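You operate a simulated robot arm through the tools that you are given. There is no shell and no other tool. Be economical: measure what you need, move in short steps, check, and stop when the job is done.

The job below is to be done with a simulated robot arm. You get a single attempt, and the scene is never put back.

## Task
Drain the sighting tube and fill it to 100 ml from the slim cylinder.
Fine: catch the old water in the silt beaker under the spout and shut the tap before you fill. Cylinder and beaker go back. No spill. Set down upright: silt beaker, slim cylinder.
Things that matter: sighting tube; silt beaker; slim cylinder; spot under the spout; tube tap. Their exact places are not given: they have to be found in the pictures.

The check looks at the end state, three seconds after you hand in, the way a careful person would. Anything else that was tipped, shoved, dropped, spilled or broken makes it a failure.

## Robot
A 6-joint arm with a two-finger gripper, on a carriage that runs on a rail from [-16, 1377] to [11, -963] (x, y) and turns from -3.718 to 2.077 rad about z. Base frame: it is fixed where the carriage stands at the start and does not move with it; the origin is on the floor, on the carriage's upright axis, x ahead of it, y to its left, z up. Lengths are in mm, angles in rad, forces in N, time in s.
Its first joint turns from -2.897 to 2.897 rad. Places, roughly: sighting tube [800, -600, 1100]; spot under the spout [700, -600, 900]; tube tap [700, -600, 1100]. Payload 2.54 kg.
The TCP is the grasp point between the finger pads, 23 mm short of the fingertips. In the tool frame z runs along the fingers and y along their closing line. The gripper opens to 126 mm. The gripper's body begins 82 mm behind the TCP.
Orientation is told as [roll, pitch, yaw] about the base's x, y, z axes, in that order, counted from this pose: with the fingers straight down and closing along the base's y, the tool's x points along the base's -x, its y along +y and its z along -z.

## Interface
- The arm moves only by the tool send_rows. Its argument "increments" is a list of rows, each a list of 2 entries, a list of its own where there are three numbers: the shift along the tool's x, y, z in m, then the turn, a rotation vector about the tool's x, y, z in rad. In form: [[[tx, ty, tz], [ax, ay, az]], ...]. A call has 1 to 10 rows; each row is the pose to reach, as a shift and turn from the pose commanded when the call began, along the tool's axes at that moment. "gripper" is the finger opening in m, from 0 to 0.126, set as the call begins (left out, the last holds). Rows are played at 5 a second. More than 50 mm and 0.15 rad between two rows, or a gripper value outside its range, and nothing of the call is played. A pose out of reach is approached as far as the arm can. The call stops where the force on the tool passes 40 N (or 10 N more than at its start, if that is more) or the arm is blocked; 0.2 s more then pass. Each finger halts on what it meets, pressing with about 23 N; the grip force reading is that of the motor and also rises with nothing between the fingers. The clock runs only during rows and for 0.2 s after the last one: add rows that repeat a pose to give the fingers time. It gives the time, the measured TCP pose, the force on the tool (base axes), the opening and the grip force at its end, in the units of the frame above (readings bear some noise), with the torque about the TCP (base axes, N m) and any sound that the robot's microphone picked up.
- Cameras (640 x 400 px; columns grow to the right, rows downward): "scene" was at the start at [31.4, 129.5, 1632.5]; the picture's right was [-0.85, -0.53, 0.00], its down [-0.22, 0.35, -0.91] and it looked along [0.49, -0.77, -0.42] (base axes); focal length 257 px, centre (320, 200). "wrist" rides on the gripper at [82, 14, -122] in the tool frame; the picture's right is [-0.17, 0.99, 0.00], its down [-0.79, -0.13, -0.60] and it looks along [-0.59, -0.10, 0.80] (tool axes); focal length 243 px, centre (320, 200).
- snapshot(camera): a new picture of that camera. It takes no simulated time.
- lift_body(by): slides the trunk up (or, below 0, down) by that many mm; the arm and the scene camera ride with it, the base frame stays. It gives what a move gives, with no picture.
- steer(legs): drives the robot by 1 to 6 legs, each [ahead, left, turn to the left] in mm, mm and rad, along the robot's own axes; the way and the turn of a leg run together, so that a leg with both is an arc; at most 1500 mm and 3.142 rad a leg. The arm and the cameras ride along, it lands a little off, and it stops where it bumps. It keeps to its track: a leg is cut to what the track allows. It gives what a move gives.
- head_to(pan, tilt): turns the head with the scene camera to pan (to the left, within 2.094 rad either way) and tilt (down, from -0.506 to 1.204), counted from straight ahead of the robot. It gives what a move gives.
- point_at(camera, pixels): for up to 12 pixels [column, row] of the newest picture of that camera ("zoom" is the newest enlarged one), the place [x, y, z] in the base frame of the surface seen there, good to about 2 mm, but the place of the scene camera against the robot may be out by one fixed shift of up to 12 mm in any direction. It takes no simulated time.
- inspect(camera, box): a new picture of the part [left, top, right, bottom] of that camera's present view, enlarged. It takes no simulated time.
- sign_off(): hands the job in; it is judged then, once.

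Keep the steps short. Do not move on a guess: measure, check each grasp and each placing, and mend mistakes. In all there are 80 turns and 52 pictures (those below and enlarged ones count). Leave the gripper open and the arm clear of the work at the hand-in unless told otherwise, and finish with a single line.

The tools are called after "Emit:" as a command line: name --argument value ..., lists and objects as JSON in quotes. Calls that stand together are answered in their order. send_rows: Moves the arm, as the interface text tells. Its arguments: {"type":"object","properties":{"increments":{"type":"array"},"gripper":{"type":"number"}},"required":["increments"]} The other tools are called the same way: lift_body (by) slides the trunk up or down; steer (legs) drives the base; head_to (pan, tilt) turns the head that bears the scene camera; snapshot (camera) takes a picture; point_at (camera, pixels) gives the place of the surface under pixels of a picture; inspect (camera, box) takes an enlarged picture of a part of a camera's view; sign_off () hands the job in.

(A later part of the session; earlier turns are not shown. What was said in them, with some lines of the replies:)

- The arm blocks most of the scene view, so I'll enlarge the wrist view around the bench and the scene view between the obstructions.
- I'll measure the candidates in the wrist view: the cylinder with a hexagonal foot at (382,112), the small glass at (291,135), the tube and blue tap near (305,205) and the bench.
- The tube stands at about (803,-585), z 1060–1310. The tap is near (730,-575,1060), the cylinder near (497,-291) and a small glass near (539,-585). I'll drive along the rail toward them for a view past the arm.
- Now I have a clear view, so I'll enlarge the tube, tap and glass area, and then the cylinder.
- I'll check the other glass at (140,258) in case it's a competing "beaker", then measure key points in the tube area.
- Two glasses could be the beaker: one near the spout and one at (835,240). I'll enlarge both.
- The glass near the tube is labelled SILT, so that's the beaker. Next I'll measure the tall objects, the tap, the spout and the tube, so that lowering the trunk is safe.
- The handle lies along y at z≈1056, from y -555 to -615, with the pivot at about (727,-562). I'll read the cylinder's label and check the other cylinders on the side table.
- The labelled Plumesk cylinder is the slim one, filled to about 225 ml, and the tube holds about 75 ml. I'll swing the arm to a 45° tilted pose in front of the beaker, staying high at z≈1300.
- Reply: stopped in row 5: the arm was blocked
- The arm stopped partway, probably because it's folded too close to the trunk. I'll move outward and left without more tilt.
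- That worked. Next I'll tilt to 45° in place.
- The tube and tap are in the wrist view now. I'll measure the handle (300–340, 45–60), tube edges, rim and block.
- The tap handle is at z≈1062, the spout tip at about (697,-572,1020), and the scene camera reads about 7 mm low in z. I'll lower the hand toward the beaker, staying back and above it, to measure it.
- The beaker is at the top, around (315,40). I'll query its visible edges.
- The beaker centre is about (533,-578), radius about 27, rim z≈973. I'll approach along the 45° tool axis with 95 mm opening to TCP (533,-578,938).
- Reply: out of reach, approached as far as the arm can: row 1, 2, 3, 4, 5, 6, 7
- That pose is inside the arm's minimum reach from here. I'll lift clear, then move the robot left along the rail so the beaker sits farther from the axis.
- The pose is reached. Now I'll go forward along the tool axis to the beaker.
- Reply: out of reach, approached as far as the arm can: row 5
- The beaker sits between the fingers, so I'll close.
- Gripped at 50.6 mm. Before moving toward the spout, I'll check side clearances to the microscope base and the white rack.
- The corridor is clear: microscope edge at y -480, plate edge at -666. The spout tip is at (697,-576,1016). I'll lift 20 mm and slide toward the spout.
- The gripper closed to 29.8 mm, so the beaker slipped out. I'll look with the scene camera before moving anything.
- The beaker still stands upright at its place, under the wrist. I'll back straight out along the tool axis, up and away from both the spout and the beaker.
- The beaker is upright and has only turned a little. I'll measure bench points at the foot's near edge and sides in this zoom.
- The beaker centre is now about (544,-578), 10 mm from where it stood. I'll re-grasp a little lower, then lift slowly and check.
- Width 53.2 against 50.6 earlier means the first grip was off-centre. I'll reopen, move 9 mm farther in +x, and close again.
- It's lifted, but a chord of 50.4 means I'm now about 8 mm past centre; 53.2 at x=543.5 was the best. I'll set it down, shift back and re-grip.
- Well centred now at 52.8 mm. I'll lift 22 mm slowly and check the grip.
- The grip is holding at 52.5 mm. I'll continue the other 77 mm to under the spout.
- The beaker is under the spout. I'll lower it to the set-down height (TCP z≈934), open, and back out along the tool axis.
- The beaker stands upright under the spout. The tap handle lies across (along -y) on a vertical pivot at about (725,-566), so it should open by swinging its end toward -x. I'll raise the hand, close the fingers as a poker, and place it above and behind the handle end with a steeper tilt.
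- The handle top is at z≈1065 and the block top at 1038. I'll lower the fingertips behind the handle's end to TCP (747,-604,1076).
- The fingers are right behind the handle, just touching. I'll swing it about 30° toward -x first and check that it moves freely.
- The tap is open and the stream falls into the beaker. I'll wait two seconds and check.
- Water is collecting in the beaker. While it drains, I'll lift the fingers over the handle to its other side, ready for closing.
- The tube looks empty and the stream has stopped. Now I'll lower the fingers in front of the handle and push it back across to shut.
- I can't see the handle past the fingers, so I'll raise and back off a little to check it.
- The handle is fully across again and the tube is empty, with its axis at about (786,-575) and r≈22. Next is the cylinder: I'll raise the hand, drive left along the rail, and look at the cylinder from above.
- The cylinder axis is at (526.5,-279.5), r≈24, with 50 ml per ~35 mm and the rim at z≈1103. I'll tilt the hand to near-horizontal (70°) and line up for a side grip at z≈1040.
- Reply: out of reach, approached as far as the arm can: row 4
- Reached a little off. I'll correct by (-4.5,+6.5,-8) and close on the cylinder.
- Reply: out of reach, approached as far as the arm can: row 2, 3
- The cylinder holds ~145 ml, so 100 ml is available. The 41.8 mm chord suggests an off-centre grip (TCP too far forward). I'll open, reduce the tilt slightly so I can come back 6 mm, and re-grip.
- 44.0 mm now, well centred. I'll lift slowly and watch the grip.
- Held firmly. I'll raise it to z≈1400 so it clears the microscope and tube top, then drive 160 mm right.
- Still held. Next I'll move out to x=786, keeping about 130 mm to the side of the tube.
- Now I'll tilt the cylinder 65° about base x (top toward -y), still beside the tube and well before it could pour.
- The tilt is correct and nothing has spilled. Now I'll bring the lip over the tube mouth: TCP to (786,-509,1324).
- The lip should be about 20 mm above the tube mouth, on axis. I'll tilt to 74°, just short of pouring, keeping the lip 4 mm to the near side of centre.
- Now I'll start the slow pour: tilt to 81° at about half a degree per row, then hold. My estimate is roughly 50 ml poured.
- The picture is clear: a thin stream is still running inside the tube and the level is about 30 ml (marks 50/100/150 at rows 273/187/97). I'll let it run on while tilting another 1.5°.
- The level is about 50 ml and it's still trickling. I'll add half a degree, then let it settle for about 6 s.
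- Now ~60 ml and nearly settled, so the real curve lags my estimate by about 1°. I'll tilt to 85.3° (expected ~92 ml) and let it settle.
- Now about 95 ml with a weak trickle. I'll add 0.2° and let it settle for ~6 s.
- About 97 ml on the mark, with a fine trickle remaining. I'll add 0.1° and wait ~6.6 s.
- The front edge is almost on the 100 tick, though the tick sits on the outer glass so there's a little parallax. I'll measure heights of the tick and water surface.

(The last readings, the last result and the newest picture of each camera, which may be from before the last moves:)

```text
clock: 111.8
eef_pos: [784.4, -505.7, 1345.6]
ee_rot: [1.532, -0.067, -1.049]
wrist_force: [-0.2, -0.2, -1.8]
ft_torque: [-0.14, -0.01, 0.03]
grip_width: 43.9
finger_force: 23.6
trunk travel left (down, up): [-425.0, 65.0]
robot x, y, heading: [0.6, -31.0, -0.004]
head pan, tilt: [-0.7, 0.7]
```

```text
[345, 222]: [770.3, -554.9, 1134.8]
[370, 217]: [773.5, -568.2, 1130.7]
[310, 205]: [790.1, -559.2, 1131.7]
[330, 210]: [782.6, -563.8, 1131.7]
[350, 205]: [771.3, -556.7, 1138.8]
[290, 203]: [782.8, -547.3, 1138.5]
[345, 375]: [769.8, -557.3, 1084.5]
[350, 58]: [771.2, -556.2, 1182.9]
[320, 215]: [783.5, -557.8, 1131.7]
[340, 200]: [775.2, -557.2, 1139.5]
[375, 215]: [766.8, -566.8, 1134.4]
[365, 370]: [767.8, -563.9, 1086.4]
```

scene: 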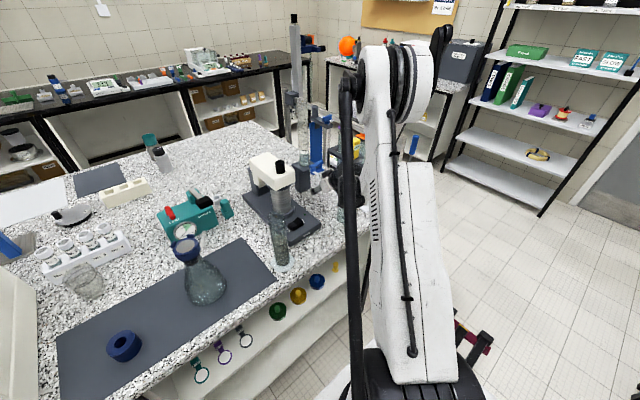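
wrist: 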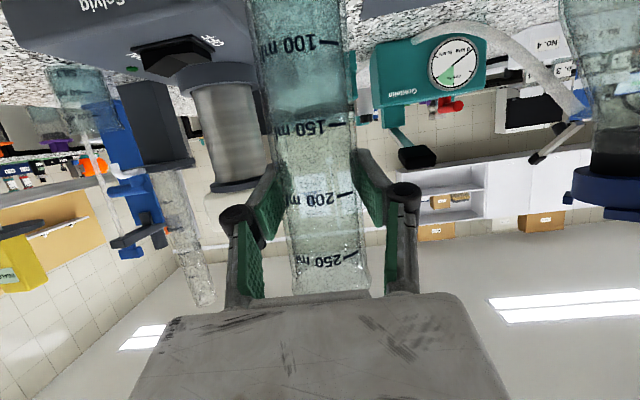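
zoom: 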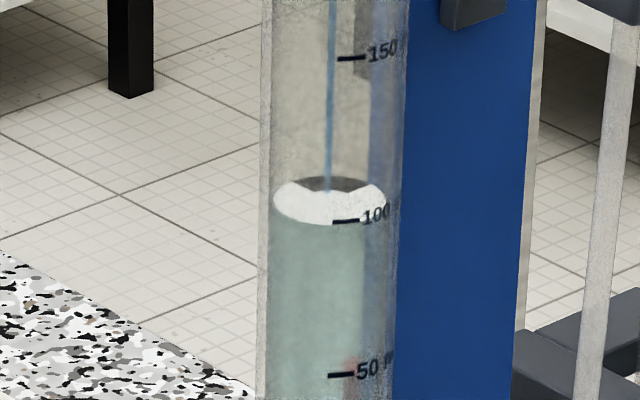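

The water surface is at 1131.7, the 100 tick at ≈1134, so it's ~97.6 ml. I'll hold with +0.1° for ~5.5 s for the last 2–2.5 ml and query again.

Emit:
send_rows --increments '[[[0, 0.0001, 0], [-0.0009, 0, 0.0015]], [[0, 0.0001, 0], [-0.0009, 0, 0.0015]], [[0, 0.0001, 0], [-0.0009, 0, 0.0015]], [[0, 0.0001, 0], [-0.0009, 0, 0.0015]], [[0, 0.0001, 0], [-0.0009, 0, 0.0015]], [[0, 0.0001, 0], [-0.0009, 0, 0.0015]], [[0, 0.0001, 0], [-0.0009, 0, 0.0015]], [[0, 0.0001, 0], [-0.0009, 0, 0.0015]], [[0, 0.0001, 0], [-0.0009, 0, 0.0015]], [[0, 0.0001, 0], [-0.0009, 0, 0.0015]]]'

Emit:
send_rows --increments '[[[0, 0, 0], [0, 0, 0]], [[0, 0, 0], [0, 0, 0]], [[0, 0, 0], [0, 0, 0]], [[0, 0, 0], [0, 0, 0]], [[0, 0, 0], [0, 0, 0]], [[0, 0, 0], [0, 0, 0]], [[0, 0, 0], [0, 0, 0]], [[0, 0, 0], [0, 0, 0]], [[0, 0, 0], [0, 0, 0]], [[0, 0, 0], [0, 0, 0]]]'

Emit:
point_at --camera "zoom" --pixels '[[310, 205], [330, 210], [320, 212], [305, 208], [345, 222], [345, 375]]'

```text
clock: 114.0
eef_pos: [785.0, -505.7, 1345.5]
ee_rot: [1.535, -0.066, -1.049]
wrist_force: [1.3, -0.3, -2.0]
ft_torque: [-0.12, -0.02, 0.0]
grip_width: 43.8
finger_force: 22.7
trunk travel left (down, up): [-425.0, 65.0]
robot x, y, heading: [1.8, -31.4, 0.005]
head pan, tilt: [-0.7, 0.7]
```

```text
clock: 116.2
eef_pos: [785.2, -506.1, 1345.5]
ee_rot: [1.534, -0.067, -1.049]
wrist_force: [0.8, 0.6, -1.5]
ft_torque: [-0.11, -0.02, 0.0]
grip_width: 43.9
finger_force: 23.0
trunk travel left (down, up): [-425.0, 65.0]
robot x, y, heading: [0.9, -35.4, -0.0]
head pan, tilt: [-0.7, 0.7]
```

```text
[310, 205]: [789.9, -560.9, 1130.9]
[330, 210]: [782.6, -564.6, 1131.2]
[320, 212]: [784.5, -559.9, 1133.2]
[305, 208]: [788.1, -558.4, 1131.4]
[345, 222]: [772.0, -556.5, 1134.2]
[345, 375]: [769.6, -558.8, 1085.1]
```

The query repeats the old picture. I'll see whether a picture is still available to confirm the level.

Emit:
inspect --camera "scene" --box '[317, 118, 345, 146]'

```text
refused: no pictures are left
```

No pictures are left. From the measured trickle (~0.3 ml/s) the level is about 99 ml. I'll hold ~2.4 s more, then tilt back smoothly.

Emit:
send_rows --increments '[[[0, 0, 0], [0, 0, 0]], [[0, 0, 0], [0, 0, 0]], [[0, 0, 0], [0, 0, 0]], [[0, 0, 0], [0, 0, 0]], [[0, 0, 0], [0, 0, 0]], [[0, 0, 0], [0, 0, 0]], [[0, 0, 0], [0, 0, 0]], [[0, 0, 0], [0, 0, 0]], [[0, 0, 0], [0, 0, 0]], [[0, 0, 0], [0, 0, 0]]]'

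Emit:
send_rows --increments '[[[0, 0, 0], [0.026, 0, -0.0454]], [[0, 0, 0], [0.0521, 0, -0.0908]], [[0, 0, 0], [0.0781, 0, -0.1362]], [[0, 0, 0], [0.1042, 0, -0.1816]], [[0, 0, 0], [0.1302, 0, -0.227]]]'

```text
clock: 118.4
eef_pos: [784.1, -505.6, 1345.1]
ee_rot: [1.535, -0.066, -1.05]
wrist_force: [0.8, -0.5, -2.5]
ft_torque: [-0.12, 0.02, -0.02]
grip_width: 43.6
finger_force: 23.3
trunk travel left (down, up): [-425.0, 65.0]
robot x, y, heading: [0.9, -33.5, 0.005]
head pan, tilt: [-0.7, 0.7]
```

```text
clock: 119.6
eef_pos: [786.0, -504.2, 1345.8]
ee_rot: [1.398, -0.291, -1.026]
wrist_force: [-1.9, 0.2, -2.1]
ft_torque: [-0.13, 0.01, 0.0]
grip_width: 43.9
finger_force: 23.2
trunk travel left (down, up): [-425.0, 65.0]
robot x, y, heading: [1.8, -32.6, 0.001]
head pan, tilt: [-0.7, 0.7]
```

Tilted back to ~71°, so pouring has stopped. Now I'll lift away to the side, then bring the cylinder upright.

Emit:
send_rows --increments '[[[0.006, 0.0124, 0.0034], [0, 0, 0]], [[0.0145, 0.0302, 0.0083], [0, 0, 0]], [[0.0247, 0.0513, 0.0142], [0, 0, 0]], [[0.0349, 0.0724, 0.02], [0, 0, 0]], [[0.0349, 0.0724, 0.02], [0, 0, 0]]]'

Emit:
send_rows --increments '[[[0, 0, 0], [0.0614, 0, -0.107]], [[0, 0, 0], [0.1227, 0, -0.214]], [[0, 0, 0], [0.1841, 0, -0.3209]], [[0, 0, 0], [0.2455, 0, -0.4279]], [[0, 0, 0], [0.3069, 0, -0.5349]], [[0, 0, 0], [0.3682, 0, -0.6419]], [[0, 0, 0], [0.4296, 0, -0.7489]], [[0, 0, 0], [0.491, 0, -0.8558]], [[0, 0, 0], [0.5523, 0, -0.9628]], [[0, 0, 0], [0.6137, 0, -1.0698]]]'

```text
clock: 120.8
eef_pos: [784.2, -443.6, 1400.3]
ee_rot: [1.398, -0.29, -1.025]
wrist_force: [0.1, 0.3, -0.5]
ft_torque: [-0.16, -0.01, -0.01]
grip_width: 43.8
finger_force: 22.6
trunk travel left (down, up): [-425.0, 65.0]
robot x, y, heading: [0.2, -30.1, 0.008]
head pan, tilt: [-0.7, 0.7]
```

```text
clock: 123.0
eef_pos: [784.1, -443.8, 1400.2]
ee_rot: [-0.003, -1.051, 0.003]
wrist_force: [0.4, -0.3, -0.9]
ft_torque: [0.02, -0.02, 0.0]
grip_width: 44.1
finger_force: 23.3
trunk travel left (down, up): [-425.0, 65.0]
robot x, y, heading: [1.5, -34.3, 0.002]
head pan, tilt: [-0.7, 0.7]
```

Upright again and held. Now I'll retrace the way back: in to x≈524, then drive 160 mm left.

Emit:
send_rows --increments '[[[0.009, 0, -0.0157], [0, 0, 0]], [[0.0257, 0, -0.0448], [0, 0, 0]], [[0.0449, 0, -0.0783], [0, 0, 0]], [[0.0642, 0, -0.1119], [0, 0, 0]], [[0.0835, 0, -0.1455], [0, 0, 0]], [[0.1027, 0, -0.179], [0, 0, 0]], [[0.1194, 0, -0.2081], [0, 0, 0]], [[0.1292, 0, -0.2256], [0, 0, 0]], [[0.1292, 0, -0.2256], [0, 0, 0]]]'

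Emit:
steer --legs '[[0, 161, 0]]'

```text
clock: 125.0
eef_pos: [524.5, -442.8, 1402.6]
ee_rot: [0.0, -1.051, 0.002]
wrist_force: [0.2, 0.4, -1.8]
ft_torque: [-0.02, -0.02, 0.0]
grip_width: 43.8
finger_force: 23.1
trunk travel left (down, up): [-425.0, 65.0]
robot x, y, heading: [0.7, -32.9, 0.001]
head pan, tilt: [-0.7, 0.7]
```

```text
clock: 126.4
eef_pos: [522.6, -285.8, 1401.4]
ee_rot: [0.002, -1.051, 0.0]
wrist_force: [-0.4, -0.8, -1.6]
ft_torque: [-0.02, 0.03, 0.0]
grip_width: 43.9
finger_force: 22.7
trunk travel left (down, up): [-425.0, 65.0]
robot x, y, heading: [-2.6, 123.4, 0.001]
head pan, tilt: [-0.7, 0.7]
```

Emit:
send_rows --increments '[[[0.018, 0.004, 0.0103], [0, 0, 0]], [[0.053, 0.004, 0.0304], [0, 0, 0]], [[0.093, 0.004, 0.0533], [0, 0, 0]], [[0.133, 0.004, 0.0762], [0, 0, 0]], [[0.173, 0.004, 0.0991], [0, 0, 0]], [[0.213, 0.004, 0.122], [0, 0, 0]], [[0.25, 0.004, 0.1432], [0, 0, 0]], [[0.28, 0.004, 0.1604], [0, 0, 0]], [[0.295, 0.004, 0.169], [0, 0, 0]], [[0.295, 0.004, 0.169], [0, 0, 0]]]'

```text
clock: 128.6
eef_pos: [525.0, -281.2, 1063.0]
ee_rot: [-0.001, -1.052, -0.004]
wrist_force: [0.5, -0.1, -2.3]
ft_torque: [0.0, 0.0, 0.01]
grip_width: 43.8
finger_force: 22.7
trunk travel left (down, up): [-425.0, 65.0]
robot x, y, heading: [-3.6, 125.5, -0.002]
head pan, tilt: [-0.7, 0.7]
```

Now lowering the last 21 mm gently.

Emit:
send_rows --increments '[[[0.005, 0, 0.0023], [0, 0, 0]], [[0.01, 0, 0.0047], [0, 0, 0]], [[0.014, 0, 0.0067], [0, 0, 0]], [[0.0168, 0, 0.008], [0, 0, 0]], [[0.019, 0, 0.0091], [0, 0, 0]], [[0.019, 0, 0.0091], [0, 0, 0]]]'

```text
clock: 130.0
eef_pos: [520.9, -280.6, 1042.0]
ee_rot: [0.0, -1.053, -0.001]
wrist_force: [2.6, -4.7, 14.1]
ft_torque: [-0.11, -0.34, -0.08]
grip_width: 43.9
finger_force: 22.9
trunk travel left (down, up): [-425.0, 65.0]
robot x, y, heading: [-1.9, 124.1, 0.003]
head pan, tilt: [-0.7, 0.7]
```

It's on the bench (14 N contact). I'll open and rise straight up, with the fingers straddling the cylinder and clear on both sides.

Emit:
send_rows --increments '[[[0, 0, 0], [0, 0, 0]], [[0, 0, 0], [0, 0, 0]], [[0, 0, 0], [0, 0, 0]], [[0, 0, 0], [0, 0, 0]]]' --gripper 0.085

Emit:
send_rows --increments '[[[-0.0174, 0, -0.0099], [0, 0, 0]], [[-0.052, 0, -0.0298], [0, 0, 0]], [[-0.091, 0, -0.0522], [0, 0, 0]], [[-0.13, 0, -0.0746], [0, 0, 0]], [[-0.169, 0, -0.0969], [0, 0, 0]], [[-0.204, 0, -0.1168], [0, 0, 0]]]'

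```text
clock: 131.0
eef_pos: [521.7, -281.6, 1041.1]
ee_rot: [0.0, -1.05, -0.002]
wrist_force: [0.2, 0.2, -0.2]
ft_torque: [0.04, 0.01, -0.01]
grip_width: 85.1
finger_force: 0.1
trunk travel left (down, up): [-425.0, 65.0]
robot x, y, heading: [1.7, 123.3, -0.002]
head pan, tilt: [-0.7, 0.7]
```

```text
clock: 132.4
eef_pos: [522.1, -278.6, 1278.9]
ee_rot: [0.0, -1.051, -0.002]
wrist_force: [0.4, 0.7, 0.1]
ft_torque: [0.02, -0.04, 0.04]
grip_width: 85.1
finger_force: 0.1
trunk travel left (down, up): [-425.0, 65.0]
robot x, y, heading: [0.8, 123.4, -0.001]
head pan, tilt: [-0.7, 0.7]
```

The cylinder is released cleanly. For the beaker, I'll drive back to the rail position used before and go to the same pre-grasp pose (556,-576,1076) at 45°.

Emit:
steer --legs '[[0, -302, 0]]'

Emit:
send_rows --increments '[[[0.0265, 0.0008, 0.0217], [0, 0.044, 0]], [[0.0531, 0.0016, 0.0434], [0, 0.088, 0]], [[0.0797, 0.0024, 0.0652], [0, 0.132, 0]], [[0.1062, 0.0032, 0.0869], [0, 0.176, 0]], [[0.1328, 0.004, 0.1086], [0, 0.22, 0]], [[0.1593, 0.005, 0.1303], [0, 0.264, 0]], [[0.1593, 0.005, 0.1303], [0, 0.264, 0]]]'

```text
clock: 134.4
eef_pos: [526.4, -583.1, 1276.5]
ee_rot: [0.003, -1.052, -0.002]
wrist_force: [0.1, 0.1, 0.9]
ft_torque: [0.01, 0.03, 0.03]
grip_width: 85.2
finger_force: 0.0
trunk travel left (down, up): [-425.0, 65.0]
robot x, y, heading: [0.3, -181.5, 0.006]
head pan, tilt: [-0.7, 0.7]
```

```text
clock: 136.1
eef_pos: [560.4, -578.2, 1074.3]
ee_rot: [0.003, -0.787, 0.001]
wrist_force: [1.1, -0.9, -0.5]
ft_torque: [0.03, -0.01, -0.01]
grip_width: 85.1
finger_force: 0.1
trunk travel left (down, up): [-425.0, 65.0]
robot x, y, heading: [3.1, -181.2, -0.004]
head pan, tilt: [-0.7, 0.7]
```

Advancing along the tool axis to the beaker at (697.7,-576,935), then closing.

Emit:
send_rows --increments '[[[0.0013, 0.0022, 0.03], [0, 0, 0]], [[0.0013, 0.0022, 0.07], [0, 0, 0]], [[0.0013, 0.0022, 0.11], [0, 0, 0]], [[0.0013, 0.0022, 0.145], [0, 0, 0]], [[0.0013, 0.0022, 0.172], [0, 0, 0]], [[0.0013, 0.0022, 0.188], [0, 0, 0]], [[0.0013, 0.0022, 0.1952], [0, 0, 0]], [[0.0013, 0.0022, 0.1952], [0, 0, 0]]]'

Emit:
send_rows --increments '[[[0, 0, 0], [0, 0, 0]], [[0, 0, 0], [0, 0, 0]], [[0, 0, 0], [0, 0, 0]], [[0, 0, 0], [0, 0, 0]], [[0, 0, 0], [0, 0, 0]], [[0, 0, 0], [0, 0, 0]]]' --gripper 0.0

```text
clock: 137.8
eef_pos: [697.5, -575.1, 935.7]
ee_rot: [-0.001, -0.787, 0.0]
wrist_force: [-0.8, -0.6, 0.0]
ft_torque: [0.02, -0.03, 0.0]
grip_width: 85.0
finger_force: 0.0
trunk travel left (down, up): [-425.0, 65.0]
robot x, y, heading: [0.8, -175.3, 0.003]
head pan, tilt: [-0.7, 0.7]
```

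```text
clock: 139.2
eef_pos: [698.3, -576.0, 936.1]
ee_rot: [0.001, -0.787, -0.001]
wrist_force: [-0.3, 1.0, 0.4]
ft_torque: [0.05, 0.02, 0.02]
grip_width: 52.8
finger_force: 22.8
trunk travel left (down, up): [-425.0, 65.0]
robot x, y, heading: [-1.9, -179.3, 0.001]
head pan, tilt: [-0.7, 0.7]
```

Gripped at 52.8 mm as before. I'll lift 20 mm slowly and slide back gently, since it carries ~75 ml.

Emit:
send_rows --increments '[[[-0.002, 0, -0.002], [0, 0, 0]], [[-0.005, 0, -0.005], [0, 0, 0]], [[-0.0085, 0, -0.0085], [0, 0, 0]], [[-0.012, 0, -0.012], [0, 0, 0]], [[-0.0142, 0, -0.0142], [0, 0, 0]], [[-0.0142, 0, -0.0142], [0, 0, 0]]]'

Emit:
send_rows --increments '[[[0.003, 0, -0.003], [0, 0, 0]], [[0.01, 0, -0.01], [0, 0, 0]], [[0.019, 0, -0.019], [0, 0, 0]], [[0.028, -0.0005, -0.028], [0, 0, 0]], [[0.037, -0.0005, -0.037], [0, 0, 0]], [[0.046, -0.001, -0.046], [0, 0, 0]], [[0.053, -0.001, -0.053], [0, 0, 0]], [[0.056, -0.001, -0.056], [0, 0, 0]], [[0.057, -0.001, -0.057], [0, 0, 0]], [[0.057, -0.001, -0.057], [0, 0, 0]]]'

```text
clock: 140.7
eef_pos: [696.2, -574.3, 955.6]
ee_rot: [0.001, -0.786, 0.0]
wrist_force: [0.5, -0.8, -0.8]
ft_torque: [-0.02, 0.02, 0.02]
grip_width: 52.8
finger_force: 23.2
trunk travel left (down, up): [-425.0, 65.0]
robot x, y, heading: [1.2, -174.2, 0.002]
head pan, tilt: [-0.7, 0.7]
```

```text
clock: 142.8
eef_pos: [614.8, -576.6, 955.4]
ee_rot: [-0.001, -0.787, 0.0]
wrist_force: [0.5, 0.4, -0.8]
ft_torque: [0.01, 0.01, -0.01]
grip_width: 52.8
finger_force: 22.8
trunk travel left (down, up): [-425.0, 65.0]
robot x, y, heading: [-0.2, -177.2, 0.001]
head pan, tilt: [-0.7, 0.7]
```

Emit:
send_rows --increments '[[[0.003, 0, -0.003], [0, 0, 0]], [[0.01, 0, -0.01], [0, 0, 0]], [[0.019, -0.0005, -0.019], [0, 0, 0]], [[0.028, -0.0005, -0.028], [0, 0, 0]], [[0.037, -0.001, -0.037], [0, 0, 0]], [[0.0455, -0.001, -0.0455], [0, 0, 0]], [[0.051, -0.0015, -0.051], [0, 0, 0]], [[0.0535, -0.0015, -0.0535], [0, 0, 0]], [[0.0542, -0.0015, -0.0542], [0, 0, 0]], [[0.0542, -0.0015, -0.0542], [0, 0, 0]]]'

Emit:
send_rows --increments '[[[0.003, 0, 0.003], [0, 0, 0]], [[0.0065, 0, 0.0065], [0, 0, 0]], [[0.01, 0, 0.01], [0, 0, 0]], [[0.0125, 0, 0.0125], [0, 0, 0]], [[0.0143, 0, 0.0143], [0, 0, 0]], [[0.0143, 0, 0.0143], [0, 0, 0]]]'

```text
clock: 145.1
eef_pos: [538.7, -577.6, 955.4]
ee_rot: [0.0, -0.787, -0.001]
wrist_force: [-1.5, 0.2, -0.7]
ft_torque: [0.03, -0.01, -0.02]
grip_width: 52.8
finger_force: 22.9
trunk travel left (down, up): [-425.0, 65.0]
robot x, y, heading: [5.2, -176.2, -0.003]
head pan, tilt: [-0.7, 0.7]
```

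```text
clock: 146.4
eef_pos: [539.7, -578.0, 937.2]
ee_rot: [0.001, -0.783, 0.001]
wrist_force: [-0.2, 0.0, -1.3]
ft_torque: [0.0, 0.0, -0.01]
grip_width: 52.7
finger_force: 22.8
trunk travel left (down, up): [-425.0, 65.0]
robot x, y, heading: [3.4, -180.2, 0.002]
head pan, tilt: [-0.7, 0.7]
5 turns are left
```

Not quite down yet (no contact force). I'll ease 4 mm outward and ~3 mm lower, where reach is fine.

Emit:
send_rows --increments '[[[-0.0005, 0, 0.0023], [0, 0, 0]], [[-0.0009, 0, 0.0046], [0, 0, 0]], [[-0.0009, 0, 0.0046], [0, 0, 0]]]'

```text
clock: 147.2
eef_pos: [541.8, -577.9, 934.7]
ee_rot: [0.002, -0.785, 0.0]
wrist_force: [-1.9, 1.2, 10.8]
ft_torque: [0.19, 0.06, 0.03]
grip_width: 52.4
finger_force: 23.1
trunk travel left (down, up): [-425.0, 65.0]
robot x, y, heading: [2.2, -182.3, 0.001]
head pan, tilt: [-0.7, 0.7]
4 turns are left
```

Contact at 10.8 N, so the beaker is on the bench. I'll open, then retreat along the tool axis well clear.

Emit:
send_rows --increments '[[[0, 0, 0], [0, 0, 0]], [[0, 0, 0], [0, 0, 0]], [[0, 0, 0], [0, 0, 0]], [[0, 0, 0], [0, 0, 0]]]' --gripper 0.085

Emit:
send_rows --increments '[[[0, 0, -0.02], [0, 0, 0]], [[0, 0, -0.05], [0, 0, 0]], [[0, 0, -0.09], [0, 0, 0]], [[0, 0, -0.12], [0, 0, 0]], [[-0.03, 0, -0.15], [0, 0, 0]], [[-0.06, 0, -0.18], [0, 0, 0]], [[-0.09, 0, -0.21], [0, 0, 0]], [[-0.12, 0, -0.24], [0, 0, 0]]]'

```text
clock: 148.2
eef_pos: [544.3, -577.8, 932.9]
ee_rot: [0.001, -0.786, -0.001]
wrist_force: [0.3, 0.3, -0.2]
ft_torque: [0.01, -0.01, -0.02]
grip_width: 85.2
finger_force: 0.2
trunk travel left (down, up): [-425.0, 65.0]
robot x, y, heading: [3.5, -178.4, -0.001]
head pan, tilt: [-0.7, 0.7]
```

```text
clock: 150.1
eef_pos: [461.2, -575.5, 1187.2]
ee_rot: [-0.001, -0.789, -0.001]
wrist_force: [0.0, -0.8, 0.3]
ft_torque: [0.0, 0.01, 0.01]
grip_width: 85.1
finger_force: 0.2
trunk travel left (down, up): [-425.0, 65.0]
robot x, y, heading: [0.0, -178.6, 0.002]
head pan, tilt: [-0.7, 0.7]
3 turns are left
```

The beaker and cylinder are set back, the tap is shut, the tube is filled, the gripper is open and the arm is clear. Handing in.

Emit:
sign_off

```text
The job is handed in.
```

I drained the sighting tube into the silt beaker, shut the tap and refilled the tube to an estimated 99–100 ml (last measured at about 97.6 ml before the final trickle); the cylinder and beaker are back within about 10 mm of where they stood, but pictures ran out, so the final level, uprightness and absence of spills are not confirmed by camera.
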